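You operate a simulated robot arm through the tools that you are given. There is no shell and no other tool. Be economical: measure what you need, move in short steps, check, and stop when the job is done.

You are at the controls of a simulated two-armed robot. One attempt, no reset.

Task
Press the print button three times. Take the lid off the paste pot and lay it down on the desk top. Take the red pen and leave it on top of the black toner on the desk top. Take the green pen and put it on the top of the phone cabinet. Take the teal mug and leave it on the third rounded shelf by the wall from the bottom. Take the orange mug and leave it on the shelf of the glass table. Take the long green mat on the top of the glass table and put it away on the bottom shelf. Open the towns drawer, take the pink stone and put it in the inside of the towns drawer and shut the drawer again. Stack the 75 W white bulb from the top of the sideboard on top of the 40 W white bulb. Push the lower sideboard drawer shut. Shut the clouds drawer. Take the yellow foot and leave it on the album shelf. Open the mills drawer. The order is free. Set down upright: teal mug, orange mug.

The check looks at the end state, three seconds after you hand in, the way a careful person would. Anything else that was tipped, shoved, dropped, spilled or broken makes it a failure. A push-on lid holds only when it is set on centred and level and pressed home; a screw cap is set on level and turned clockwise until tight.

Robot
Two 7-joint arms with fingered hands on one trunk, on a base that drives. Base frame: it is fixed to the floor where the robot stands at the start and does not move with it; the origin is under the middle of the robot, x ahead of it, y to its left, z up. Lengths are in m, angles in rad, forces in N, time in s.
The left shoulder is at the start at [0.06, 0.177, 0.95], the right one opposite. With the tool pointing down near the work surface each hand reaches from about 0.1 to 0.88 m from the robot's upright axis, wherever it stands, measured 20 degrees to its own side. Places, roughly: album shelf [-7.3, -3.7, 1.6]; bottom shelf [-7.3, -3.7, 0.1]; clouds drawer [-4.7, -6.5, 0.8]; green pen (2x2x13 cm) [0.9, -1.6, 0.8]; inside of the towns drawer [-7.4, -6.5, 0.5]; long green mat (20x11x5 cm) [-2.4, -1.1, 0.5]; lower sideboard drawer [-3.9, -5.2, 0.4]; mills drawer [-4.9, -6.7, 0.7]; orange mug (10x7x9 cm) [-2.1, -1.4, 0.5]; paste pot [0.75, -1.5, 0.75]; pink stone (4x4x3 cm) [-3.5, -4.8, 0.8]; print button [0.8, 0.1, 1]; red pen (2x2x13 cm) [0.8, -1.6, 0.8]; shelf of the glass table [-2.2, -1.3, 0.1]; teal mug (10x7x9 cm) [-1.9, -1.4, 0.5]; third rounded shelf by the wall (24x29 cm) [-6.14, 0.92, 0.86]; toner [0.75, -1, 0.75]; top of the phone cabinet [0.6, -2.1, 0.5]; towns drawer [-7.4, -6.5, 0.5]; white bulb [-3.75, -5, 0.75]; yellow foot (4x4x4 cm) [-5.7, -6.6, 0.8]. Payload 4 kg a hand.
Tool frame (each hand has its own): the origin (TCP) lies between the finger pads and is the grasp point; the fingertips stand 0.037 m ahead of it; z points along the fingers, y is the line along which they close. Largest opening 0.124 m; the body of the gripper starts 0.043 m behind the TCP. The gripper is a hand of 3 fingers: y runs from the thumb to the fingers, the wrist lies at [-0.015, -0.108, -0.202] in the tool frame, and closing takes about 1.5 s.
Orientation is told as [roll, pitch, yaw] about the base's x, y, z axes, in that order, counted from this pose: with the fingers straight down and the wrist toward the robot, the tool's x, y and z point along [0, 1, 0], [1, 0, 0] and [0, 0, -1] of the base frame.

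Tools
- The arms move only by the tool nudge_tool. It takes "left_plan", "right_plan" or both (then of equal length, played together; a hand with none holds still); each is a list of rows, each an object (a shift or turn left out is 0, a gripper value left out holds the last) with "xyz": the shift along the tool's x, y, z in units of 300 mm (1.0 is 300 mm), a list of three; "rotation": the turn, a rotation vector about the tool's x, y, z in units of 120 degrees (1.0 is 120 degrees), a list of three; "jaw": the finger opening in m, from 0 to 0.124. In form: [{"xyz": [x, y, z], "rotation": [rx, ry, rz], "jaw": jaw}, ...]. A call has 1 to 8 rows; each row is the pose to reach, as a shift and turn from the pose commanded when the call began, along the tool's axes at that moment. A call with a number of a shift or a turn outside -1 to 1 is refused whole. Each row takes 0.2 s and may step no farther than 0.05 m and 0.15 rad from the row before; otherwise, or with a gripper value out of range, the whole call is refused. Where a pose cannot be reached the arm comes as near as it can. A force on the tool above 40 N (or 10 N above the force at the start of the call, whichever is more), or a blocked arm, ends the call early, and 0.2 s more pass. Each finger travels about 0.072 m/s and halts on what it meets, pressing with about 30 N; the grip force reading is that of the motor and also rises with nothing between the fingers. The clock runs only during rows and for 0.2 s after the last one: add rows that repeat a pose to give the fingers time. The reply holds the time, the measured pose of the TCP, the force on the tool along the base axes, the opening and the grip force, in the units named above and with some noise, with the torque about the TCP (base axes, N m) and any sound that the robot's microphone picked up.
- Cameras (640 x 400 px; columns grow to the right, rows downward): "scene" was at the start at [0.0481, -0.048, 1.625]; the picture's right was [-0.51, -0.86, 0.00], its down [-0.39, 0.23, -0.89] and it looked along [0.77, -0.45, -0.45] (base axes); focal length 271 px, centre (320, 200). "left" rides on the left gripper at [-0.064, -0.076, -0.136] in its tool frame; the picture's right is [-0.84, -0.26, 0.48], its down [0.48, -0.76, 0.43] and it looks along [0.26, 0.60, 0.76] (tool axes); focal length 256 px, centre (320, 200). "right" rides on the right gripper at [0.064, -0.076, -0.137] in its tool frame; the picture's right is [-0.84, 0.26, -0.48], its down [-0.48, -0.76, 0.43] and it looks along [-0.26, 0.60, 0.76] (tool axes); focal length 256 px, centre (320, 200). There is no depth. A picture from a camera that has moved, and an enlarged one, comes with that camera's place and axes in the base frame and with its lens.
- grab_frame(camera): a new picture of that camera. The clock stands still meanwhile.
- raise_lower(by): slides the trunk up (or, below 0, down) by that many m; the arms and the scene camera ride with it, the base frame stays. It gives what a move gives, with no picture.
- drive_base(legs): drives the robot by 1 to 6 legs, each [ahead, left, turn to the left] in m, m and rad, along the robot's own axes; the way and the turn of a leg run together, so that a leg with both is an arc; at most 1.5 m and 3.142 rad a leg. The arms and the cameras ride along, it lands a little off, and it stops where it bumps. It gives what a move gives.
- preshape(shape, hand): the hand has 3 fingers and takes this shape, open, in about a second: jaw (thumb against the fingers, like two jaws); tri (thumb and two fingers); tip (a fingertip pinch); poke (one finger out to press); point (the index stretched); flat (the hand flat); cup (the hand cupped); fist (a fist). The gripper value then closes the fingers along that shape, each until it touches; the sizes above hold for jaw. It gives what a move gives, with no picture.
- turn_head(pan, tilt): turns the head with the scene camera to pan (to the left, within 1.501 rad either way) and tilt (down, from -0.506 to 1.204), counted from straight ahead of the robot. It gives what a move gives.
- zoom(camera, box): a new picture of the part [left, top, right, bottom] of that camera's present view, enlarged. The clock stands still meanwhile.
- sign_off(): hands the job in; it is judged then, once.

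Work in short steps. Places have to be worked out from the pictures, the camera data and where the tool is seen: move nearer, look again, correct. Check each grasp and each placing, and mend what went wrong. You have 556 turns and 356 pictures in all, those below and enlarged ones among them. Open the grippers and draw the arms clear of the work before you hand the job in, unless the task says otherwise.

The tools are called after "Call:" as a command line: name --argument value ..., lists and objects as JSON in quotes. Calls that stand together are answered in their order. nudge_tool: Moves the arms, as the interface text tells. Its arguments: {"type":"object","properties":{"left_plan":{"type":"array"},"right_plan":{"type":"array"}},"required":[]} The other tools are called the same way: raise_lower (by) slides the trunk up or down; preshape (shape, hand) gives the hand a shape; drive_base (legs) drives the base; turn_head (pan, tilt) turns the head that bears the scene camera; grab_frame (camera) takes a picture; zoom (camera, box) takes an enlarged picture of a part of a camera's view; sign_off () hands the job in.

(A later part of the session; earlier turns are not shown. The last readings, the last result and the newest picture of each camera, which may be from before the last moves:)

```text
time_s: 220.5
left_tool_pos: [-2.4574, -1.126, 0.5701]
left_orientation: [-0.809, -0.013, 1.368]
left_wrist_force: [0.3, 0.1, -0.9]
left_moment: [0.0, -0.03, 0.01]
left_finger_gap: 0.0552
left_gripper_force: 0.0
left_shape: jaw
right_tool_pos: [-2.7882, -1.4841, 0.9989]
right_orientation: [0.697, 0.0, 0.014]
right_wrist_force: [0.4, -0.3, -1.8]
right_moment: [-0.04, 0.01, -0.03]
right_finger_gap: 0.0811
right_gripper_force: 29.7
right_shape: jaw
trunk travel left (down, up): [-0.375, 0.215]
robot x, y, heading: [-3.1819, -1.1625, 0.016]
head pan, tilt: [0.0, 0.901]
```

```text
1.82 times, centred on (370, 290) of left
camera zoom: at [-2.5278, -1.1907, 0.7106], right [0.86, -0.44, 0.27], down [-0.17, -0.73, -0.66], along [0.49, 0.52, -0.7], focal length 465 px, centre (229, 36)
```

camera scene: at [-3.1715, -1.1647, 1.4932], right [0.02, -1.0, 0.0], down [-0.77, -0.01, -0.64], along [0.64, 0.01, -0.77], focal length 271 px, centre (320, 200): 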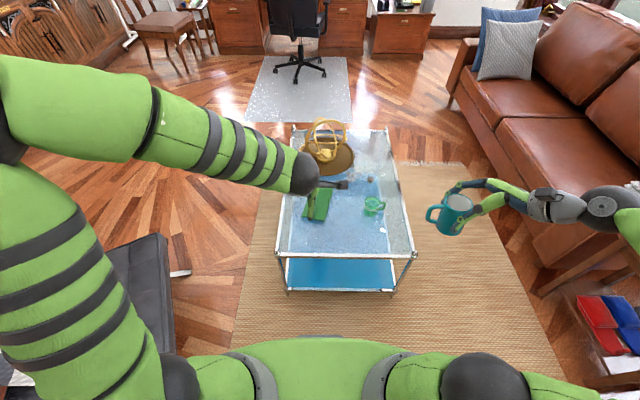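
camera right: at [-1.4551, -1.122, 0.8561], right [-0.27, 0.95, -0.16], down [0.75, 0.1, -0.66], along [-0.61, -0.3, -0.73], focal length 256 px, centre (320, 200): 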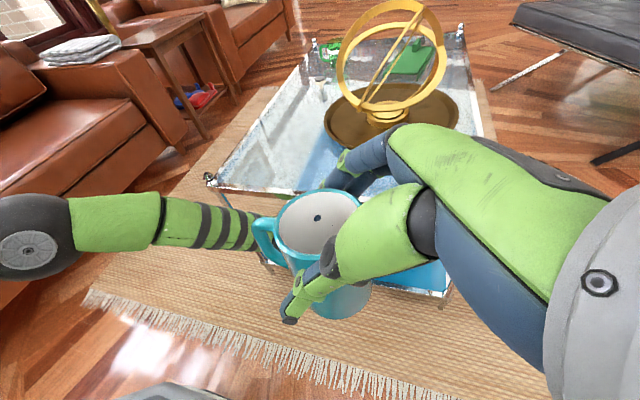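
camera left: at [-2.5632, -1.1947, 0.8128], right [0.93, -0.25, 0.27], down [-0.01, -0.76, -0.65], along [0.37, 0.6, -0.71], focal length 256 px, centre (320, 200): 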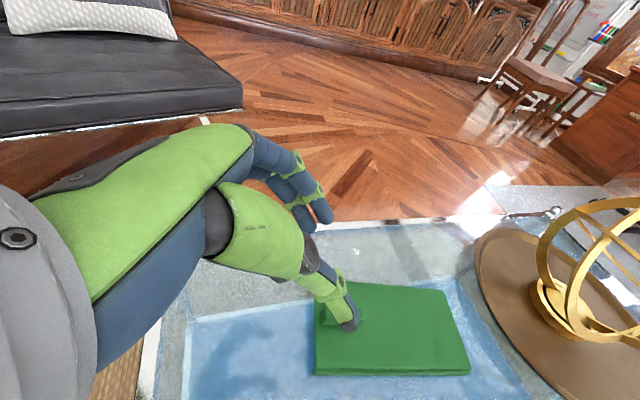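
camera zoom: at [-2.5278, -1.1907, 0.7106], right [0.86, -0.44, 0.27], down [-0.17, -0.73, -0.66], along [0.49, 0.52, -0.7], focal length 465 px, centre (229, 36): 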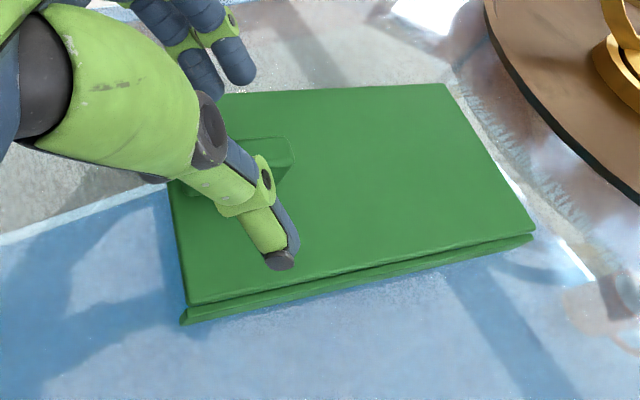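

The fin is between thumb and fingers. Ease in a little and close.

Call:
nudge_tool --left_plan '[{"xyz": [0.015, 0, 0.035]}, {"xyz": [0.03, 0, 0.07]}, {"xyz": [0.03, 0, 0.07], "jaw": 0.02}, {"xyz": [0.03, 0, 0.07], "jaw": 0.0}, {"xyz": [0.03, 0, 0.07]}, {"xyz": [0.03, 0, 0.07]}, {"xyz": [0.03, 0, 0.07]}]'

Call:
zoom --camera "left" --box '[240, 180, 500, 400]'

```text
time_s: 222.1
left_tool_pos: [-2.4493, -1.1277, 0.551]
left_orientation: [-0.81, -0.012, 1.367]
left_wrist_force: [0.7, -0.4, 6.2]
left_moment: [0.1, -0.2, 0.07]
left_finger_gap: 0.0133
left_gripper_force: 29.9
left_shape: jaw
right_tool_pos: [-2.7888, -1.4844, 0.9989]
right_orientation: [0.696, -0.002, 0.014]
right_wrist_force: [1.0, 0.3, -2.7]
right_moment: [-0.04, 0.04, -0.03]
right_finger_gap: 0.0811
right_gripper_force: 29.7
right_shape: jaw
trunk travel left (down, up): [-0.375, 0.215]
robot x, y, heading: [-3.1825, -1.1639, 0.013]
head pan, tilt: [0.0, 0.901]
```

```text
1.82 times, centred on (370, 290) of left
camera zoom: at [-2.5197, -1.1919, 0.69], right [0.86, -0.44, 0.27], down [-0.17, -0.73, -0.66], along [0.49, 0.52, -0.7], focal length 465 px, centre (229, 36)
```

zoom: 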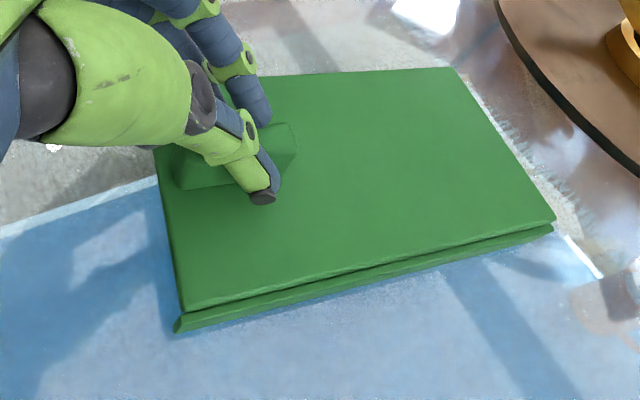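

Fin gripped. Lift 4 cm and check.

Call:
nudge_tool --left_plan '[{"xyz": [-0.03, 0, -0.03]}, {"xyz": [-0.06, 0, -0.06]}, {"xyz": [-0.097, 0, -0.092]}]'

Call:
zoom --camera "left" --box '[240, 180, 500, 400]'

```text
time_s: 222.9
left_tool_pos: [-2.4516, -1.1273, 0.5889]
left_orientation: [-0.807, -0.013, 1.368]
left_wrist_force: [0.2, 0.4, -1.6]
left_moment: [0.02, 0.08, 0.05]
left_finger_gap: 0.0097
left_gripper_force: 29.6
left_shape: jaw
right_tool_pos: [-2.7883, -1.4842, 0.9987]
right_orientation: [0.696, 0.0, 0.014]
right_wrist_force: [0.0, 0.0, -2.5]
right_moment: [-0.02, -0.02, -0.02]
right_finger_gap: 0.0814
right_gripper_force: 29.6
right_shape: jaw
trunk travel left (down, up): [-0.375, 0.215]
robot x, y, heading: [-3.1809, -1.1581, 0.021]
head pan, tilt: [0.0, 0.901]
```

```text
1.82 times, centred on (370, 290) of left
camera zoom: at [-2.5202, -1.1919, 0.7293], right [0.86, -0.44, 0.27], down [-0.17, -0.73, -0.66], along [0.49, 0.52, -0.7], focal length 465 px, centre (229, 36)
```

zoom: 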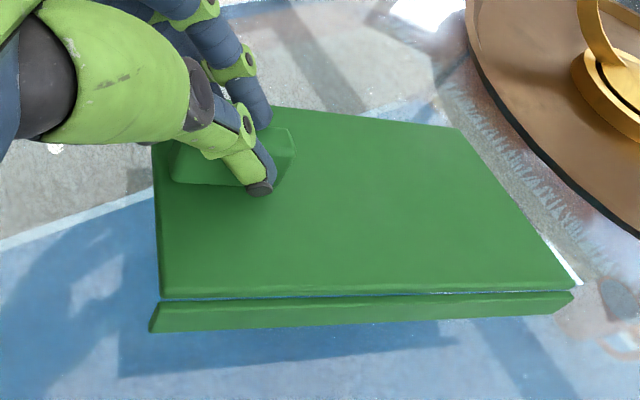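

Mat is held, drooping slightly. Lift slowly another 20 cm and bring it closer.

Call:
nudge_tool --left_plan '[{"xyz": [-0.06, 0, -0.06]}, {"xyz": [-0.14, 0, -0.13]}, {"xyz": [-0.22, 0, -0.21]}, {"xyz": [-0.3, 0, -0.28]}, {"xyz": [-0.38, 0, -0.36]}, {"xyz": [-0.45, 0, -0.43]}, {"xyz": [-0.5, 0, -0.48]}]'

Call:
grab_frame --camera "left"

```text
time_s: 224.5
left_tool_pos: [-2.4526, -1.1295, 0.7981]
left_orientation: [-0.805, -0.015, 1.366]
left_wrist_force: [0.1, 0.1, -1.9]
left_moment: [0.05, 0.06, -0.02]
left_finger_gap: 0.0098
left_gripper_force: 30.2
left_shape: jaw
right_tool_pos: [-2.789, -1.4843, 0.9991]
right_orientation: [0.695, 0.0, 0.015]
right_wrist_force: [0.8, 0.4, -2.3]
right_moment: [-0.01, 0.03, 0.01]
right_finger_gap: 0.081
right_gripper_force: 30.2
right_shape: jaw
trunk travel left (down, up): [-0.375, 0.215]
robot x, y, heading: [-3.1844, -1.17, 0.017]
head pan, tilt: [0.0, 0.901]
```

```text
211 pictures are left
camera left: at [-2.5219, -1.1937, 0.9386], right [0.86, -0.44, 0.27], down [-0.17, -0.73, -0.66], along [0.49, 0.52, -0.7], focal length 256 px, centre (320, 200)
```

left: 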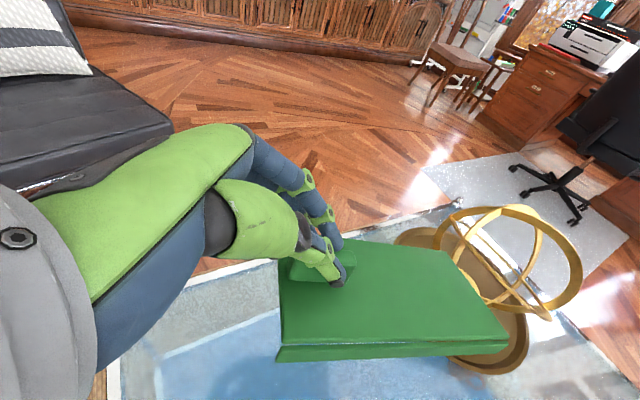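

Steady. Pull the mat closer to the body, then back away from the table and look toward the shelves.

Call:
nudge_tool --left_plan '[{"xyz": [0.05, -0.03, -0.13]}, {"xyz": [0.1, -0.06, -0.26]}, {"xyz": [0.16, -0.09, -0.4]}, {"xyz": [0.22, -0.12, -0.54]}, {"xyz": [0.27, -0.14, -0.68]}, {"xyz": [0.323, -0.17, -0.82]}]'

Call:
drive_base --legs '[[-1.0, 0, 0], [0, 0, -1.57]]'

Call:
turn_head --pan -0.6 --tilt 0.3

Call:
grab_frame --camera "scene"

```text
time_s: 225.9
left_tool_pos: [-2.7017, -1.1332, 0.8991]
left_orientation: [-0.808, -0.017, 1.366]
left_wrist_force: [1.5, 0.4, -1.2]
left_moment: [0.05, 0.01, 0.02]
left_finger_gap: 0.0096
left_gripper_force: 29.7
left_shape: jaw
right_tool_pos: [-2.7883, -1.4855, 0.9998]
right_orientation: [0.696, -0.002, 0.015]
right_wrist_force: [0.3, -0.1, -2.7]
right_moment: [-0.06, 0.02, -0.02]
right_finger_gap: 0.0813
right_gripper_force: 29.6
right_shape: jaw
trunk travel left (down, up): [-0.375, 0.215]
robot x, y, heading: [-3.1799, -1.1619, 0.014]
head pan, tilt: [0.0, 0.901]
```

```text
time_s: 234.9
left_tool_pos: [-4.1452, -1.6653, 0.896]
left_orientation: [-0.807, -0.014, -0.195]
left_wrist_force: [-0.2, 0.0, -1.6]
left_moment: [0.12, -0.04, -0.02]
left_finger_gap: 0.0097
left_gripper_force: 30.2
left_shape: jaw
right_tool_pos: [-4.4951, -1.5823, 0.9974]
right_orientation: [0.702, 0.002, -1.547]
right_wrist_force: [-0.1, -0.5, -2.3]
right_moment: [0.04, 0.01, 0.01]
right_finger_gap: 0.081
right_gripper_force: 30.1
right_shape: jaw
trunk travel left (down, up): [-0.375, 0.215]
robot x, y, heading: [-4.1765, -1.1854, -1.549]
head pan, tilt: [0.0, 0.901]
```

```text
time_s: 235.9
left_tool_pos: [-4.1453, -1.6662, 0.8963]
left_orientation: [-0.808, -0.014, -0.196]
left_wrist_force: [0.0, -0.3, -1.5]
left_moment: [0.1, -0.04, 0.0]
left_finger_gap: 0.0099
left_gripper_force: 29.5
left_shape: jaw
right_tool_pos: [-4.4959, -1.5829, 0.9971]
right_orientation: [0.701, 0.003, -1.547]
right_wrist_force: [0.1, -0.1, -2.3]
right_moment: [0.02, 0.03, -0.03]
right_finger_gap: 0.0809
right_gripper_force: 29.9
right_shape: jaw
trunk travel left (down, up): [-0.375, 0.215]
robot x, y, heading: [-4.1787, -1.1826, -1.551]
head pan, tilt: [-0.6, 0.3]
```

```text
210 pictures are left
camera scene: at [-4.2305, -1.2337, 1.5407], right [-0.84, 0.55, 0.0], down [0.16, 0.25, -0.95], along [-0.52, -0.8, -0.3], focal length 271 px, centre (320, 200)
```

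scene: 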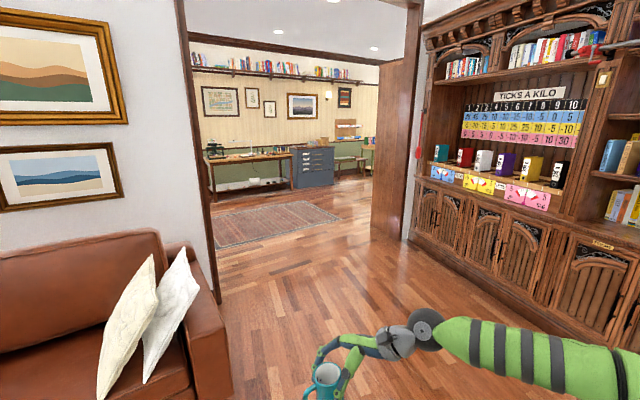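

A wide opening leads to the next room. Drive right then through the opening, and look.

Call:
drive_base --legs '[[0, -1.15, 0], [1.5, 0, 0], [1.3, 0, 0]]'

Call:
turn_head --pan -1.3 --tilt 0.35

Call:
grab_frame --camera "scene"

Call:
turn_head --pan 0.0 --tilt 0.35

Call:
grab_frame --camera "scene"

```text
time_s: 254.8
left_tool_pos: [-5.3154, -4.4892, 0.8963]
left_orientation: [-0.803, -0.014, -0.24]
left_wrist_force: [0.0, -0.2, -1.4]
left_moment: [0.09, -0.06, -0.04]
left_finger_gap: 0.0097
left_gripper_force: 30.4
left_shape: jaw
right_tool_pos: [-5.6603, -4.391, 0.9963]
right_orientation: [0.702, 0.0, -1.589]
right_wrist_force: [0.3, -0.2, -1.9]
right_moment: [0.05, 0.05, -0.01]
right_finger_gap: 0.0814
right_gripper_force: 29.8
right_shape: jaw
trunk travel left (down, up): [-0.375, 0.215]
robot x, y, heading: [-5.3261, -4.0022, -1.59]
head pan, tilt: [-0.6, 0.3]
```

```text
time_s: 255.9
left_tool_pos: [-5.3157, -4.4895, 0.8944]
left_orientation: [-0.807, -0.014, -0.238]
left_wrist_force: [-0.4, 0.0, -1.8]
left_moment: [0.04, -0.06, -0.03]
left_finger_gap: 0.0093
left_gripper_force: 29.9
left_shape: jaw
right_tool_pos: [-5.6615, -4.3914, 0.9974]
right_orientation: [0.702, 0.003, -1.589]
right_wrist_force: [-0.1, 0.4, -3.2]
right_moment: [0.01, 0.07, -0.02]
right_finger_gap: 0.0812
right_gripper_force: 30.0
right_shape: jaw
trunk travel left (down, up): [-0.375, 0.215]
robot x, y, heading: [-5.3257, -4.0068, -1.586]
head pan, tilt: [-1.3, 0.351]
```

```text
209 pictures are left
camera scene: at [-5.4176, -4.0016, 1.536], right [-0.25, 0.97, 0.0], down [0.33, 0.09, -0.94], along [-0.91, -0.23, -0.34], focal length 271 px, centre (320, 200)
```

scene: 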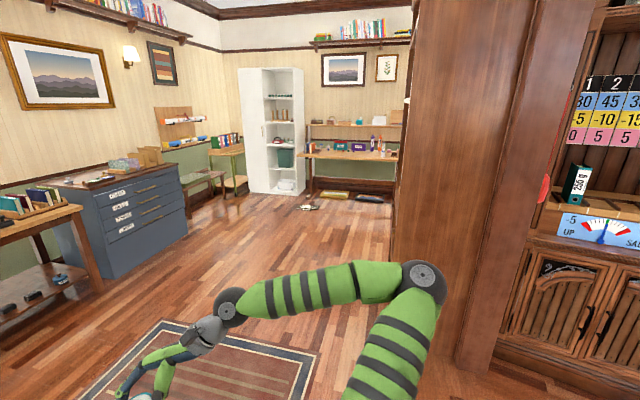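

```text
time_s: 257.3
left_tool_pos: [-5.3168, -4.4899, 0.8957]
left_orientation: [-0.804, -0.013, -0.24]
left_wrist_force: [0.6, 1.0, -1.4]
left_moment: [0.1, -0.01, 0.0]
left_finger_gap: 0.0094
left_gripper_force: 29.8
left_shape: jaw
right_tool_pos: [-5.6616, -4.3918, 0.9972]
right_orientation: [0.702, 0.001, -1.587]
right_wrist_force: [0.2, -0.8, -3.3]
right_moment: [0.05, 0.04, -0.02]
right_finger_gap: 0.0811
right_gripper_force: 30.0
right_shape: jaw
trunk travel left (down, up): [-0.375, 0.215]
robot x, y, heading: [-5.3273, -4.0064, -1.593]
head pan, tilt: [0.0, 0.351]
```

```text
208 pictures are left
camera scene: at [-5.3293, -4.0714, 1.536], right [-1.0, 0.02, 0.0], down [0.01, 0.34, -0.94], along [-0.02, -0.94, -0.34], focal length 271 px, centre (320, 200)
```

scene: 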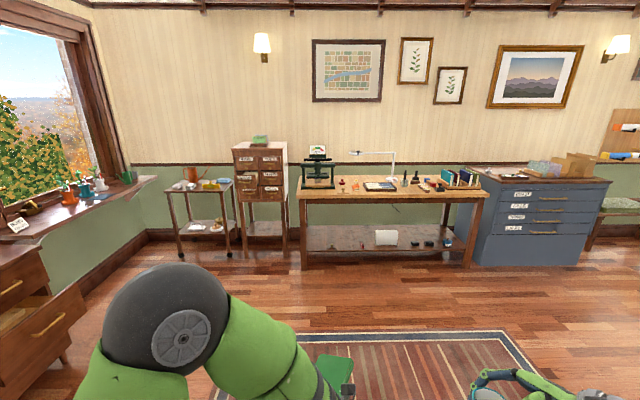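

The workbench, chest and sideboard are here. The shelf unit at (-7.3, -3.7) must be near the tall wood panel on the right, so I'll drive over and face it.

Call:
drive_base --legs '[[0.75, 0, 0], [0, -1.4, 0], [0, -0.6, 0], [0, 0, 3.12]]'

Call:
turn_head --pan 0.0 --tilt 0.4

Call:
grab_frame --camera "scene"

```text
time_s: 278.2
left_tool_pos: [-7.3164, -4.2357, 0.8966]
left_orientation: [-0.806, -0.014, 2.839]
left_wrist_force: [0.5, -0.1, -1.5]
left_moment: [-0.1, 0.05, 0.02]
left_finger_gap: 0.0094
left_gripper_force: 29.8
left_shape: jaw
right_tool_pos: [-6.9782, -4.3549, 0.9971]
right_orientation: [0.701, 0.001, 1.485]
right_wrist_force: [0.5, 0.3, -2.3]
right_moment: [-0.06, -0.01, 0.0]
right_finger_gap: 0.0813
right_gripper_force: 29.5
right_shape: jaw
trunk travel left (down, up): [-0.375, 0.215]
robot x, y, heading: [-7.3343, -4.7199, 1.478]
head pan, tilt: [0.0, 0.351]
```

```text
time_s: 278.8
left_tool_pos: [-7.316, -4.2345, 0.8959]
left_orientation: [-0.805, -0.014, 2.838]
left_wrist_force: [-0.4, 0.3, -2.2]
left_moment: [-0.05, 0.04, -0.01]
left_finger_gap: 0.0093
left_gripper_force: 30.1
left_shape: jaw
right_tool_pos: [-6.9774, -4.3562, 0.9968]
right_orientation: [0.703, 0.002, 1.484]
right_wrist_force: [0.1, -0.1, -2.9]
right_moment: [-0.04, -0.02, 0.0]
right_finger_gap: 0.0813
right_gripper_force: 29.8
right_shape: jaw
trunk travel left (down, up): [-0.375, 0.215]
robot x, y, heading: [-7.3385, -4.717, 1.484]
head pan, tilt: [0.0, 0.4]
```

```text
207 pictures are left
camera scene: at [-7.3319, -4.6559, 1.5315], right [1.0, -0.09, 0.0], down [-0.03, -0.39, -0.92], along [0.08, 0.92, -0.39], focal length 271 px, centre (320, 200)
```

scene: 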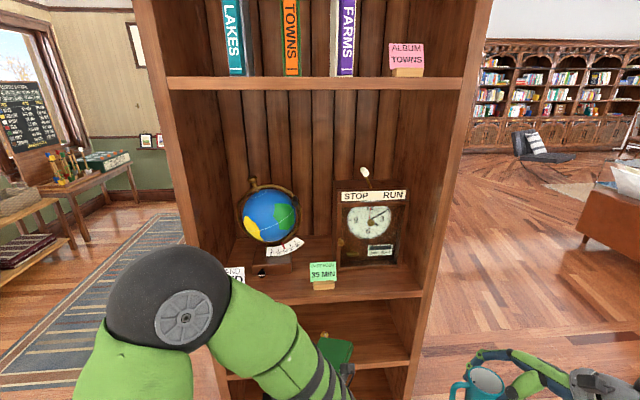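

This is the shelf unit, open toward me: albums at z≈1.54, globe shelf ≈0.9, another ≈0.5, and the bottom shelf hidden below. I'll back off 0.2 m, lower the trunk and look down at the bottom shelf.

Call:
drive_base --legs '[[-0.25, 0, 0.08]]'

Call:
raise_lower --by -0.36

Call:
turn_head --pan 0.0 --tilt 0.6

Call:
grab_frame --camera "scene"

Call:
grab_frame --camera "right"

```text
time_s: 280.7
left_tool_pos: [-7.3653, -4.4907, 0.8963]
left_orientation: [-0.807, -0.015, 2.918]
left_wrist_force: [-0.6, -0.3, -1.4]
left_moment: [-0.12, -0.01, 0.0]
left_finger_gap: 0.0094
left_gripper_force: 30.3
left_shape: jaw
right_tool_pos: [-7.0184, -4.5829, 0.9965]
right_orientation: [0.701, 0.0, 1.565]
right_wrist_force: [0.5, -0.9, -2.4]
right_moment: [0.01, -0.04, 0.01]
right_finger_gap: 0.0808
right_gripper_force: 29.3
right_shape: jaw
trunk travel left (down, up): [-0.375, 0.215]
robot x, y, heading: [-7.3496, -4.9756, 1.566]
head pan, tilt: [0.0, 0.4]
```

```text
time_s: 284.2
left_tool_pos: [-7.3659, -4.4916, 0.5353]
left_orientation: [-0.803, -0.013, 2.917]
left_wrist_force: [-0.3, 0.8, -0.7]
left_moment: [-0.09, 0.0, -0.03]
left_finger_gap: 0.0091
left_gripper_force: 30.1
left_shape: jaw
right_tool_pos: [-7.0195, -4.5825, 0.6371]
right_orientation: [0.701, 0.002, 1.564]
right_wrist_force: [-1.2, -0.2, -2.4]
right_moment: [0.0, -0.05, -0.01]
right_finger_gap: 0.0811
right_gripper_force: 29.4
right_shape: jaw
trunk travel left (down, up): [-0.015, 0.575]
robot x, y, heading: [-7.3452, -4.9739, 1.565]
head pan, tilt: [0.0, 0.4]
```

```text
time_s: 284.9
left_tool_pos: [-7.3658, -4.4898, 0.5352]
left_orientation: [-0.804, -0.015, 2.917]
left_wrist_force: [1.2, -0.2, -1.0]
left_moment: [-0.08, 0.01, -0.01]
left_finger_gap: 0.0091
left_gripper_force: 30.2
left_shape: jaw
right_tool_pos: [-7.0184, -4.5827, 0.637]
right_orientation: [0.702, 0.0, 1.566]
right_wrist_force: [-0.4, 0.2, -2.4]
right_moment: [0.02, -0.02, -0.04]
right_finger_gap: 0.0809
right_gripper_force: 30.1
right_shape: jaw
trunk travel left (down, up): [-0.015, 0.575]
robot x, y, heading: [-7.3473, -4.9737, 1.568]
head pan, tilt: [0.0, 0.6]
```

```text
206 pictures are left
camera scene: at [-7.3486, -4.9158, 1.1533], right [1.0, -0.01, 0.0], down [0.0, -0.56, -0.83], along [0.0, 0.83, -0.56], focal length 271 px, centre (320, 200)
```

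scene: 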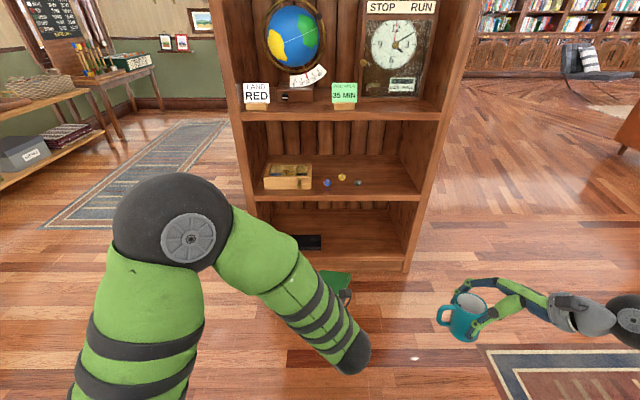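

```text
205 pictures are left
camera right: at [-6.9809, -4.6597, 0.7827], right [0.95, 0.25, -0.17], down [0.08, -0.76, -0.64], along [-0.29, 0.6, -0.75], focal length 256 px, centre (320, 200)
```

right: 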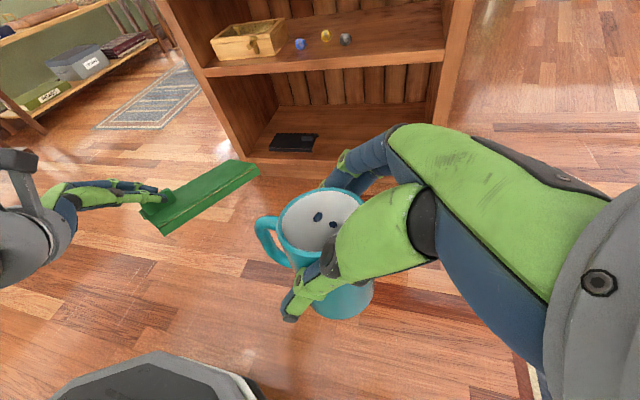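

Bottom shelf: front edge y ≈ -3.95, z ≈ 0.09, inner x from -7.62 to -6.94, with a small black item at its left. I'll zoom to judge how the mat hangs.

Call:
zoom --camera "right" --box '[40, 110, 300, 270]'

Call:
grab_frame --camera "left"

```text
2.46 times, centred on (170, 190) of right
camera zoom: at [-6.9809, -4.6597, 0.7827], right [0.95, 0.25, -0.17], down [0.08, -0.76, -0.64], along [-0.29, 0.6, -0.75], focal length 630 px, centre (689, 225)
```

zoom: 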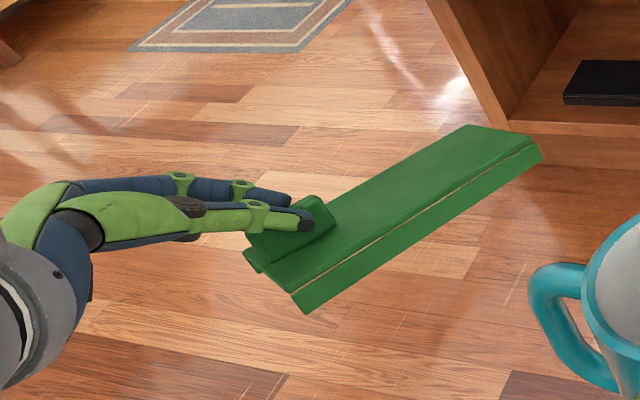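

```text
203 pictures are left
camera left: at [-7.3024, -4.5608, 0.6754], right [0.46, 0.85, 0.27], down [0.73, -0.19, -0.66], along [-0.51, 0.5, -0.7], focal length 256 px, centre (320, 200)
```

left: 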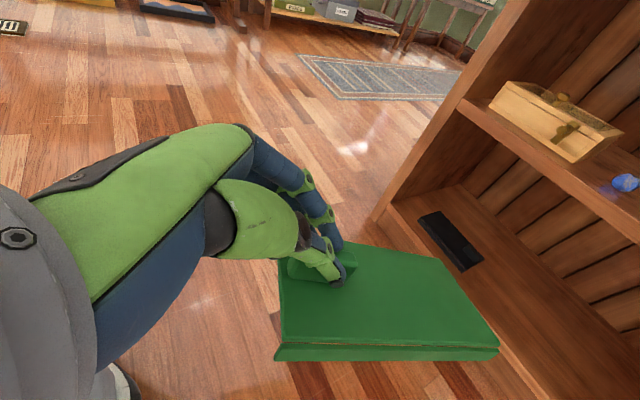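

The mat droops ~8° and points ~22° right of straight. I'll turn the hand to level and straighten it while lowering in front of the shelf.

Call:
nudge_tool --left_plan '[{"xyz": [0.1, 0, 0.1], "rotation": [-0.02, -0.01, -0.02]}, {"xyz": [0.21, 0, 0.2], "rotation": [-0.045, -0.022, -0.042]}, {"xyz": [0.32, 0, 0.31], "rotation": [-0.065, -0.033, -0.063]}, {"xyz": [0.43, 0, 0.41], "rotation": [-0.088, -0.045, -0.084]}, {"xyz": [0.54, 0, 0.52], "rotation": [-0.11, -0.056, -0.105]}, {"xyz": [0.65, 0, 0.62], "rotation": [-0.131, -0.067, -0.126]}, {"xyz": [0.74, 0, 0.71], "rotation": [-0.131, -0.067, -0.126]}]'

Call:
grab_frame --camera "right"

Call:
grab_frame --camera "left"

```text
time_s: 286.5
left_tool_pos: [-7.3716, -4.4881, 0.2274]
left_orientation: [-0.948, 0.013, -2.985]
left_wrist_force: [0.0, 1.0, -0.8]
left_moment: [-0.11, 0.0, -0.02]
left_finger_gap: 0.0091
left_gripper_force: 29.8
left_shape: jaw
right_tool_pos: [-7.0184, -4.5832, 0.6366]
right_orientation: [0.702, 0.002, 1.564]
right_wrist_force: [-0.1, -1.1, -2.5]
right_moment: [-0.03, -0.05, 0.0]
right_finger_gap: 0.0811
right_gripper_force: 29.7
right_shape: jaw
trunk travel left (down, up): [-0.015, 0.575]
robot x, y, heading: [-7.3458, -4.9747, 1.564]
head pan, tilt: [0.0, 0.6]
```

```text
202 pictures are left
camera right: at [-6.981, -4.6597, 0.7828], right [0.95, 0.25, -0.17], down [0.08, -0.76, -0.64], along [-0.29, 0.6, -0.75], focal length 256 px, centre (320, 200)
```

right: 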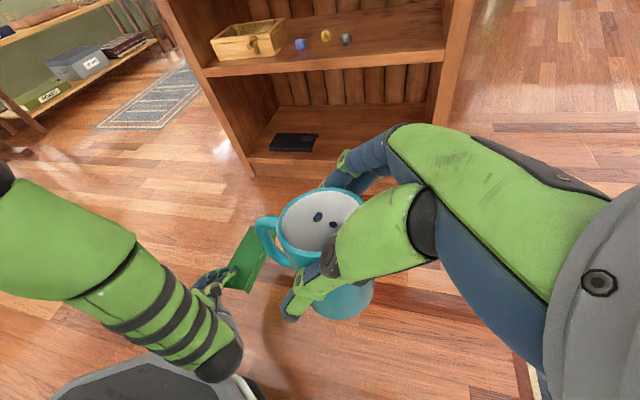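

```text
201 pictures are left
camera left: at [-7.2867, -4.5502, 0.3601], right [0.11, 0.91, 0.4], down [0.75, 0.19, -0.64], along [-0.65, 0.37, -0.66], focal length 256 px, centre (320, 200)
```

left: 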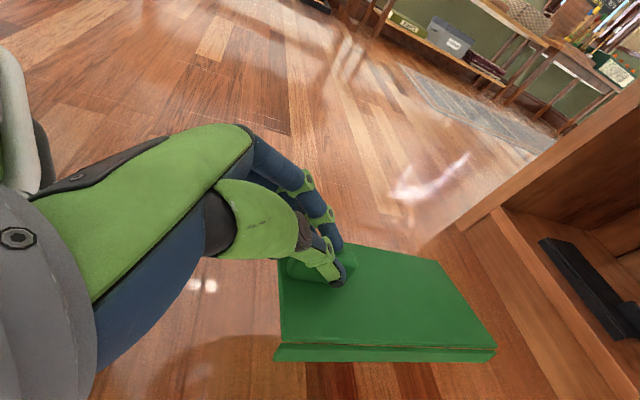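

Level and straight now. Pull the teal mug back 10 cm, then drive right 0.2 and ahead 0.4.

Call:
nudge_tool --right_plan '[{"xyz": [0, -0.12, 0]}, {"xyz": [0, -0.24, 0]}, {"xyz": [0, -0.34, 0]}]'

Call:
drive_base --legs '[[0, -0.21, 0], [0.38, 0, 0]]'

Call:
grab_frame --camera "left"

Call:
grab_frame --camera "scene"

```text
time_s: 287.3
left_tool_pos: [-7.3719, -4.4894, 0.2273]
left_orientation: [-0.949, 0.011, -2.985]
left_wrist_force: [-0.5, 0.7, -2.1]
left_moment: [-0.07, 0.03, 0.01]
left_finger_gap: 0.0092
left_gripper_force: 30.3
left_shape: jaw
right_tool_pos: [-7.0169, -4.6829, 0.6379]
right_orientation: [0.701, 0.003, 1.566]
right_wrist_force: [-0.7, -0.6, -2.5]
right_moment: [0.01, -0.02, -0.01]
right_finger_gap: 0.081
right_gripper_force: 30.2
right_shape: jaw
trunk travel left (down, up): [-0.015, 0.575]
robot x, y, heading: [-7.3511, -4.9727, 1.563]
head pan, tilt: [0.0, 0.6]
```

```text
time_s: 290.9
left_tool_pos: [-7.1581, -4.1135, 0.228]
left_orientation: [-0.946, 0.012, -2.984]
left_wrist_force: [0.0, -0.6, -1.2]
left_moment: [-0.06, 0.02, -0.03]
left_finger_gap: 0.0096
left_gripper_force: 30.4
left_shape: jaw
right_tool_pos: [-6.8042, -4.3085, 0.6386]
right_orientation: [0.701, 0.002, 1.566]
right_wrist_force: [0.5, -0.5, -2.8]
right_moment: [0.0, -0.07, 0.01]
right_finger_gap: 0.081
right_gripper_force: 30.0
right_shape: jaw
trunk travel left (down, up): [-0.015, 0.575]
robot x, y, heading: [-7.1364, -4.5983, 1.565]
head pan, tilt: [0.0, 0.6]
```

```text
200 pictures are left
camera left: at [-7.0743, -4.1757, 0.3603], right [0.11, 0.91, 0.4], down [0.75, 0.19, -0.64], along [-0.65, 0.37, -0.66], focal length 256 px, centre (320, 200)
```

left: 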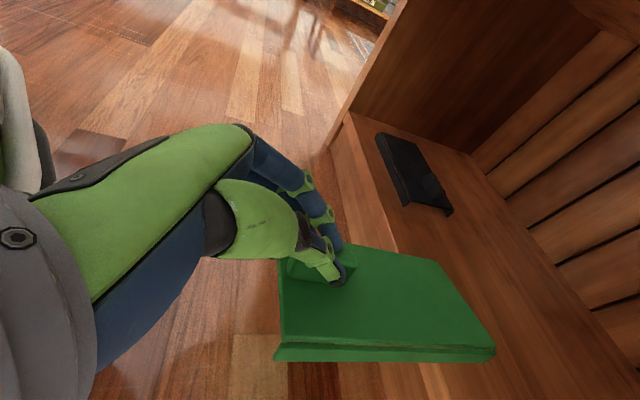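

```text
199 pictures are left
camera scene: at [-7.1355, -4.5413, 1.1533], right [1.0, 0.0, 0.0], down [0.0, -0.57, -0.82], along [0.0, 0.82, -0.57], focal length 271 px, centre (320, 200)
```

scene: 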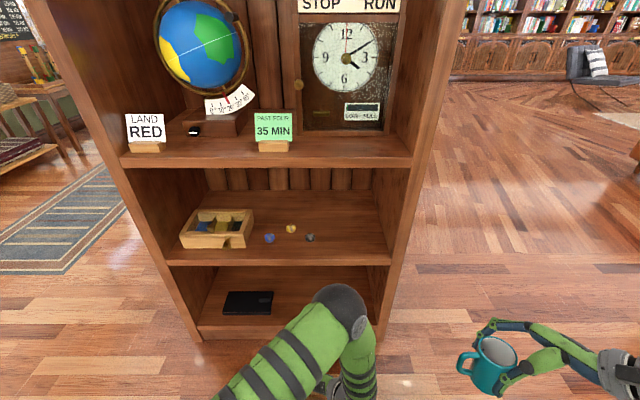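

Extend the left hand forward 20 cm, carrying the mat over the bottom shelf.

Call:
nudge_tool --left_plan '[{"xyz": [-0.07, -0.02, 0.1]}, {"xyz": [-0.15, -0.04, 0.21]}, {"xyz": [-0.23, -0.06, 0.32]}, {"xyz": [-0.31, -0.08, 0.43]}, {"xyz": [-0.385, -0.104, 0.534]}]'

Call:
grab_frame --camera "left"

Call:
grab_frame --camera "scene"

```text
time_s: 292.1
left_tool_pos: [-7.1611, -3.9138, 0.229]
left_orientation: [-0.947, 0.011, -2.984]
left_wrist_force: [-0.6, 0.3, -2.1]
left_moment: [-0.08, 0.0, -0.01]
left_finger_gap: 0.0097
left_gripper_force: 30.5
left_shape: jaw
right_tool_pos: [-6.8048, -4.3083, 0.6377]
right_orientation: [0.703, 0.003, 1.567]
right_wrist_force: [0.6, -0.2, -2.4]
right_moment: [0.02, -0.02, 0.01]
right_finger_gap: 0.081
right_gripper_force: 30.6
right_shape: jaw
trunk travel left (down, up): [-0.015, 0.575]
robot x, y, heading: [-7.1334, -4.5996, 1.569]
head pan, tilt: [0.0, 0.6]
```

```text
198 pictures are left
camera left: at [-7.0758, -3.9749, 0.3612], right [0.11, 0.91, 0.4], down [0.75, 0.19, -0.64], along [-0.65, 0.37, -0.66], focal length 256 px, centre (320, 200)
```

left: 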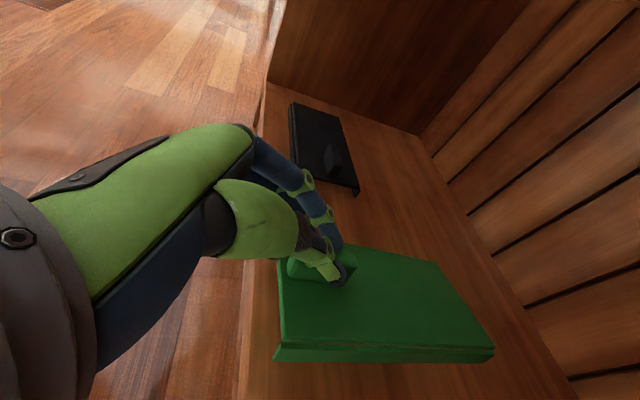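

```text
197 pictures are left
camera scene: at [-7.1355, -4.5414, 1.1533], right [1.0, 0.0, 0.0], down [0.0, -0.57, -0.82], along [0.0, 0.82, -0.57], focal length 271 px, centre (320, 200)
```

scene: 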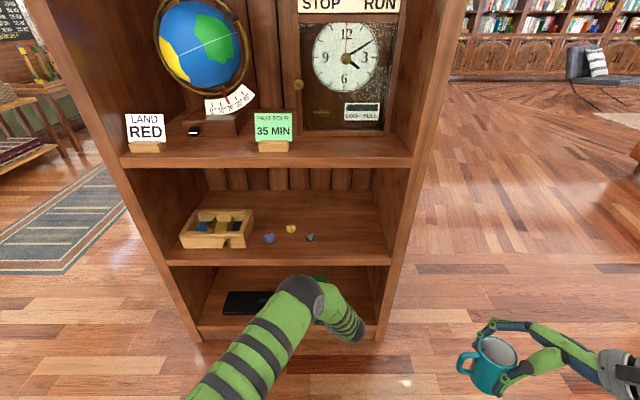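

The mat is fully over the bottom shelf. Lower it until contact.

Call:
nudge_tool --left_plan '[{"xyz": [0.06, 0, 0.044]}, {"xyz": [0.12, 0, 0.088]}, {"xyz": [0.16, 0, 0.117]}, {"xyz": [0.19, 0, 0.139]}, {"xyz": [0.215, 0, 0.157]}, {"xyz": [0.24, 0, 0.175]}, {"xyz": [0.265, 0, 0.193]}]'

Call:
grab_frame --camera "left"

```text
time_s: 292.9
left_tool_pos: [-7.1568, -3.9122, 0.1836]
left_orientation: [-0.965, 0.012, -2.984]
left_wrist_force: [2.5, -13.1, 19.5]
left_moment: [0.23, 0.26, 0.17]
left_finger_gap: 0.0115
left_gripper_force: 30.2
left_shape: jaw
right_tool_pos: [-6.8031, -4.3092, 0.6393]
right_orientation: [0.702, 0.002, 1.569]
right_wrist_force: [-0.1, -0.3, -2.2]
right_moment: [0.02, -0.02, -0.03]
right_finger_gap: 0.0811
right_gripper_force: 30.3
right_shape: jaw
trunk travel left (down, up): [-0.015, 0.575]
robot x, y, heading: [-7.1341, -4.5985, 1.566]
head pan, tilt: [0.0, 0.6]
stopped in row 3 (left hand): the force on the tool passed its limit (the readings are from after the stop); the commanded pose is now the measured one
```

```text
196 pictures are left
camera left: at [-7.0712, -3.9748, 0.3145], right [0.11, 0.9, 0.41], down [0.75, 0.2, -0.64], along [-0.66, 0.38, -0.65], focal length 256 px, centre (320, 200)
```

left: 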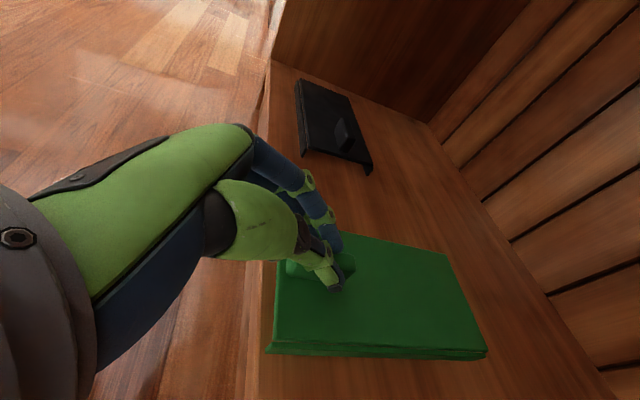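

Mat touches the shelf; push it 3 cm deeper, set down, and release.

Call:
nudge_tool --left_plan '[{"xyz": [-0.025, 0, -0.018]}, {"xyz": [-0.055, -0.008, 0.022]}, {"xyz": [-0.083, -0.015, 0.062]}, {"xyz": [-0.06, -0.015, 0.078]}, {"xyz": [-0.045, -0.015, 0.088]}]'

Call:
nudge_tool --left_plan '[{"xyz": [0, 0, 0], "jaw": 0.03}, {"xyz": [0, 0, 0], "jaw": 0.05}, {"xyz": [-0.02, 0, -0.02], "jaw": 0.06}, {"xyz": [-0.06, 0, -0.1]}, {"xyz": [-0.06, 0, -0.25]}, {"xyz": [-0.06, 0, -0.4]}]'

Call:
grab_frame --camera "left"

```text
time_s: 294.2
left_tool_pos: [-7.1547, -3.8798, 0.1832]
left_orientation: [-0.971, 0.012, -2.984]
left_wrist_force: [1.5, -14.4, 22.0]
left_moment: [0.28, 0.36, 0.21]
left_finger_gap: 0.0109
left_gripper_force: 30.0
left_shape: jaw
right_tool_pos: [-6.805, -4.3102, 0.6391]
right_orientation: [0.703, 0.002, 1.565]
right_wrist_force: [-0.2, -0.8, -2.5]
right_moment: [-0.07, -0.05, 0.02]
right_finger_gap: 0.0812
right_gripper_force: 30.4
right_shape: jaw
trunk travel left (down, up): [-0.015, 0.575]
robot x, y, heading: [-7.1343, -4.5992, 1.565]
head pan, tilt: [0.0, 0.6]
stopped in row 5 (left hand): the force on the tool passed its limit (the readings are from after the stop); the commanded pose is now the measured one
```

```text
time_s: 295.6
left_tool_pos: [-7.1425, -3.9678, 0.2621]
left_orientation: [-0.966, 0.013, -2.986]
left_wrist_force: [-0.9, -0.4, -0.2]
left_moment: [0.0, 0.0, -0.02]
left_finger_gap: 0.0594
left_gripper_force: 0.0
left_shape: jaw
right_tool_pos: [-6.8018, -4.3091, 0.638]
right_orientation: [0.702, 0.0, 1.565]
right_wrist_force: [0.6, -0.4, -2.0]
right_moment: [-0.01, 0.0, -0.01]
right_finger_gap: 0.0812
right_gripper_force: 30.5
right_shape: jaw
trunk travel left (down, up): [-0.015, 0.575]
robot x, y, heading: [-7.1327, -4.5998, 1.563]
head pan, tilt: [0.0, 0.6]
```

```text
195 pictures are left
camera left: at [-7.057, -4.0313, 0.393], right [0.11, 0.9, 0.42], down [0.75, 0.2, -0.64], along [-0.66, 0.38, -0.65], focal length 256 px, centre (320, 200)
```

left: 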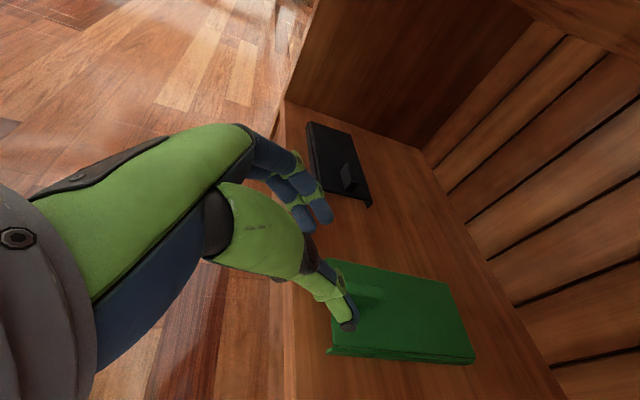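

The mat is put away. Back off, raise the trunk and straighten the left hand.

Call:
drive_base --legs '[[-0.55, 0, 0]]'

Call:
raise_lower --by 0.4

Call:
nudge_tool --left_plan '[{"xyz": [-0.05, 0, -0.05], "rotation": [0, 0.065, 0]}, {"xyz": [-0.1, 0, -0.1], "rotation": [0, 0.13, 0]}, {"xyz": [-0.15, 0, -0.15], "rotation": [0, 0.195, 0]}, {"xyz": [-0.2, 0, -0.2], "rotation": [0, 0.26, 0]}, {"xyz": [-0.25, 0, -0.25], "rotation": [0, 0.325, 0]}, {"xyz": [-0.3, 0, -0.3], "rotation": [0, 0.39, 0]}, {"xyz": [-0.35, 0, -0.35], "rotation": [0, 0.461, 0]}]'

Call:
nudge_tool --left_plan '[{"rotation": [0, 0, 0.07]}, {"rotation": [0, 0, 0.14]}, {"rotation": [0, 0, 0.21]}, {"rotation": [0, 0, 0.28]}, {"rotation": [0, 0, 0.35]}, {"rotation": [0, 0, 0.42]}, {"rotation": [0, 0, 0.49]}, {"rotation": [0, 0, 0.56]}]'

Call:
nudge_tool --left_plan '[{"xyz": [0.05, -0.05, -0.08], "rotation": [0, 0, 0.07]}, {"xyz": [0.1, -0.1, -0.16], "rotation": [0, 0, 0.14]}, {"xyz": [0.15, -0.15, -0.24], "rotation": [0, 0, 0.21]}, {"xyz": [0.2, -0.2, -0.32], "rotation": [0, 0, 0.268]}]'

Call:
grab_frame --camera "scene"

```text
time_s: 298.8
left_tool_pos: [-7.1444, -4.5226, 0.261]
left_orientation: [-0.966, 0.012, -2.985]
left_wrist_force: [0.1, 0.4, -0.8]
left_moment: [-0.01, -0.01, 0.03]
left_finger_gap: 0.0596
left_gripper_force: 0.0
left_shape: jaw
right_tool_pos: [-6.8062, -4.865, 0.6391]
right_orientation: [0.703, 0.002, 1.567]
right_wrist_force: [0.4, 0.3, -2.3]
right_moment: [0.0, -0.02, 0.0]
right_finger_gap: 0.0811
right_gripper_force: 30.2
right_shape: jaw
trunk travel left (down, up): [-0.015, 0.575]
robot x, y, heading: [-7.1402, -5.1534, 1.565]
head pan, tilt: [0.0, 0.6]
```

```text
time_s: 302.6
left_tool_pos: [-7.1452, -4.5223, 0.6621]
left_orientation: [-0.967, 0.013, -2.983]
left_wrist_force: [0.7, -0.1, -0.8]
left_moment: [-0.01, -0.01, -0.01]
left_finger_gap: 0.0595
left_gripper_force: 0.0
left_shape: jaw
right_tool_pos: [-6.8066, -4.8641, 1.0384]
right_orientation: [0.702, 0.002, 1.565]
right_wrist_force: [-0.2, 1.1, -3.0]
right_moment: [0.01, -0.04, 0.01]
right_finger_gap: 0.0812
right_gripper_force: 29.9
right_shape: jaw
trunk travel left (down, up): [-0.415, 0.175]
robot x, y, heading: [-7.1404, -5.1534, 1.566]
head pan, tilt: [0.0, 0.6]
```

```text
time_s: 304.2
left_tool_pos: [-7.1426, -4.5494, 0.806]
left_orientation: [0.003, 0.016, -2.986]
left_wrist_force: [0.4, 0.2, -0.1]
left_moment: [-0.04, 0.0, -0.01]
left_finger_gap: 0.0597
left_gripper_force: 0.1
left_shape: jaw
right_tool_pos: [-6.8057, -4.8636, 1.0383]
right_orientation: [0.702, 0.002, 1.565]
right_wrist_force: [-0.5, 0.3, -2.2]
right_moment: [-0.02, -0.07, -0.03]
right_finger_gap: 0.0811
right_gripper_force: 30.1
right_shape: jaw
trunk travel left (down, up): [-0.415, 0.175]
robot x, y, heading: [-7.1383, -5.1516, 1.565]
head pan, tilt: [0.0, 0.6]
```

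```text
time_s: 306.0
left_tool_pos: [-7.1414, -4.5498, 0.8077]
left_orientation: [-0.013, 0.006, 2.122]
left_wrist_force: [0.8, -0.3, -0.1]
left_moment: [0.02, 0.01, 0.02]
left_finger_gap: 0.0599
left_gripper_force: 0.0
left_shape: jaw
right_tool_pos: [-6.8055, -4.8653, 1.0388]
right_orientation: [0.701, 0.002, 1.565]
right_wrist_force: [0.0, 0.3, -2.4]
right_moment: [-0.02, -0.02, -0.01]
right_finger_gap: 0.0811
right_gripper_force: 30.6
right_shape: jaw
trunk travel left (down, up): [-0.415, 0.175]
robot x, y, heading: [-7.1348, -5.1565, 1.566]
head pan, tilt: [0.0, 0.6]
```

```text
time_s: 307.0
left_tool_pos: [-7.1608, -4.6322, 0.9023]
left_orientation: [-0.012, -0.004, 1.56]
left_wrist_force: [0.5, -0.5, -0.2]
left_moment: [-0.01, 0.01, 0.01]
left_finger_gap: 0.06
left_gripper_force: 0.1
left_shape: jaw
right_tool_pos: [-6.8068, -4.8644, 1.0385]
right_orientation: [0.703, 0.003, 1.568]
right_wrist_force: [0.1, 0.1, -2.8]
right_moment: [-0.03, -0.06, 0.01]
right_finger_gap: 0.0809
right_gripper_force: 30.1
right_shape: jaw
trunk travel left (down, up): [-0.415, 0.175]
robot x, y, heading: [-7.1352, -5.1555, 1.562]
head pan, tilt: [0.0, 0.6]
```

```text
194 pictures are left
camera scene: at [-7.1378, -5.0975, 1.5532], right [1.0, 0.0, 0.0], down [0.0, -0.56, -0.83], along [0.0, 0.83, -0.56], focal length 271 px, centre (320, 200)
```

scene: 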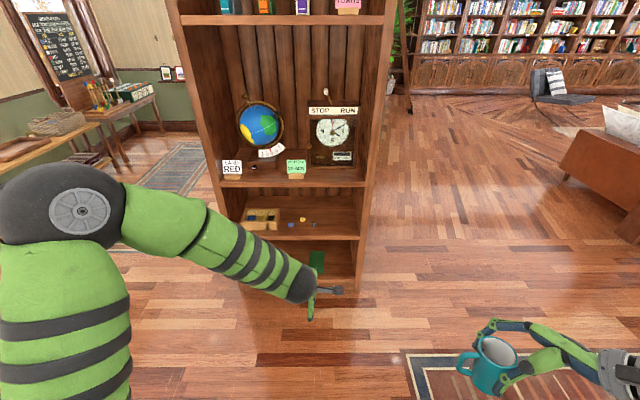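

Now deliver the teal mug: drive back through the opening to the rounded shelf.

Call:
drive_base --legs '[[0, -1.5, 0], [0, -0.4, 0], [1.5, 0, 0], [1.5, 0, 0], [1.5, -0.6, 0], [1.4, 0, 0]]'

Call:
drive_base --legs '[[0, 0, 1.57]]'

Call:
turn_head --pan 0.0 --tilt 0.4

Call:
grab_frame --camera "scene"

```text
refused: leg 5 is longer than a leg can be; nothing moved
```

```text
time_s: 311.3
left_tool_pos: [-7.6582, -5.1933, 0.9037]
left_orientation: [-0.013, -0.002, -3.12]
left_wrist_force: [-0.2, 0.4, -0.6]
left_moment: [0.03, 0.02, 0.02]
left_finger_gap: 0.0597
left_gripper_force: 0.0
left_shape: jaw
right_tool_pos: [-7.4361, -4.8315, 1.0394]
right_orientation: [0.701, 0.0, -3.117]
right_wrist_force: [0.7, -0.2, -2.8]
right_moment: [0.0, -0.01, -0.02]
right_finger_gap: 0.0811
right_gripper_force: 30.2
right_shape: jaw
trunk travel left (down, up): [-0.415, 0.175]
robot x, y, heading: [-7.1384, -5.1557, -3.114]
head pan, tilt: [0.0, 0.6]
```

```text
time_s: 312.1
left_tool_pos: [-7.6583, -5.1945, 0.9038]
left_orientation: [-0.012, -0.001, -3.119]
left_wrist_force: [0.3, -0.3, -0.1]
left_moment: [0.03, 0.01, 0.01]
left_finger_gap: 0.0595
left_gripper_force: 0.1
left_shape: jaw
right_tool_pos: [-7.4357, -4.8304, 1.0393]
right_orientation: [0.703, 0.001, -3.118]
right_wrist_force: [0.1, 0.3, -3.0]
right_moment: [0.03, -0.04, 0.0]
right_finger_gap: 0.081
right_gripper_force: 29.7
right_shape: jaw
trunk travel left (down, up): [-0.415, 0.175]
robot x, y, heading: [-7.138, -5.1543, -3.121]
head pan, tilt: [0.0, 0.4]
```

```text
193 pictures are left
camera scene: at [-7.2008, -5.1568, 1.5714], right [-0.02, 1.0, 0.0], down [0.39, 0.01, -0.92], along [-0.92, -0.02, -0.39], focal length 271 px, centre (320, 200)
```

scene: 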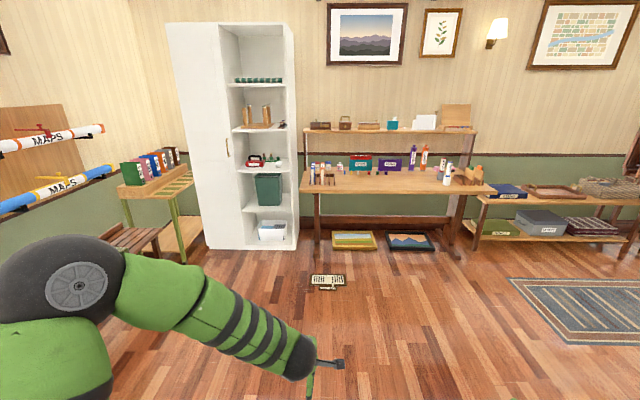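

I'm already facing -x, which suits the shelf. Drive there in this heading.

Call:
drive_base --legs '[[-1.5, 0, 0], [-0.4, 0, 0], [0, -1.5, 0], [0, -1.5, 0], [-0.8, -1.2, 0], [0, -1.5, 0]]'

Call:
turn_head --pan -0.1 --tilt 0.4

Call:
grab_frame --camera "scene"

```text
time_s: 349.7
left_tool_pos: [-5.2767, 0.5974, 0.9037]
left_orientation: [-0.012, -0.002, -3.038]
left_wrist_force: [0.4, 0.2, -0.2]
left_moment: [0.0, 0.02, -0.03]
left_finger_gap: 0.0598
left_gripper_force: 0.1
left_shape: jaw
right_tool_pos: [-5.0855, 0.9767, 1.0366]
right_orientation: [0.7, 0.001, -3.034]
right_wrist_force: [-0.1, 0.0, -3.4]
right_moment: [0.04, 0.0, 0.01]
right_finger_gap: 0.0809
right_gripper_force: 30.3
right_shape: jaw
trunk travel left (down, up): [-0.415, 0.175]
robot x, y, heading: [-4.7591, 0.6785, -3.033]
head pan, tilt: [0.0, 0.4]
```

```text
time_s: 350.4
left_tool_pos: [-5.2768, 0.5974, 0.9037]
left_orientation: [-0.012, -0.003, -3.037]
left_wrist_force: [-1.1, 0.3, -0.4]
left_moment: [0.02, 0.01, 0.01]
left_finger_gap: 0.0597
left_gripper_force: 0.1
left_shape: jaw
right_tool_pos: [-5.0842, 0.9764, 1.0388]
right_orientation: [0.704, 0.003, -3.035]
right_wrist_force: [-1.5, -0.7, -2.9]
right_moment: [0.03, -0.01, -0.03]
right_finger_gap: 0.0809
right_gripper_force: 30.4
right_shape: jaw
trunk travel left (down, up): [-0.415, 0.175]
robot x, y, heading: [-4.7602, 0.6783, -3.034]
head pan, tilt: [-0.099, 0.4]
```

```text
192 pictures are left
camera scene: at [-4.8234, 0.6816, 1.5715], right [-0.01, 1.0, 0.0], down [0.39, 0.0, -0.92], along [-0.92, -0.01, -0.39], focal length 271 px, centre (320, 200)
```

scene: 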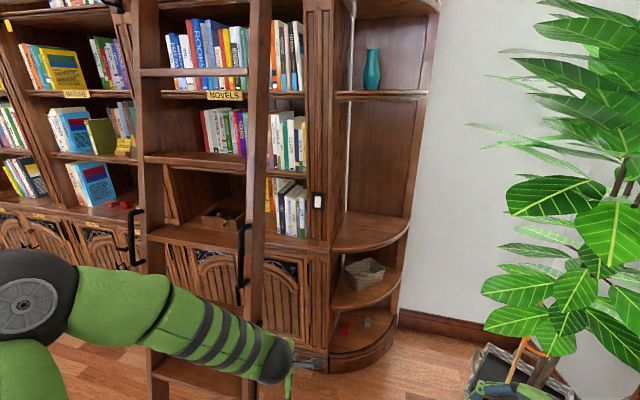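

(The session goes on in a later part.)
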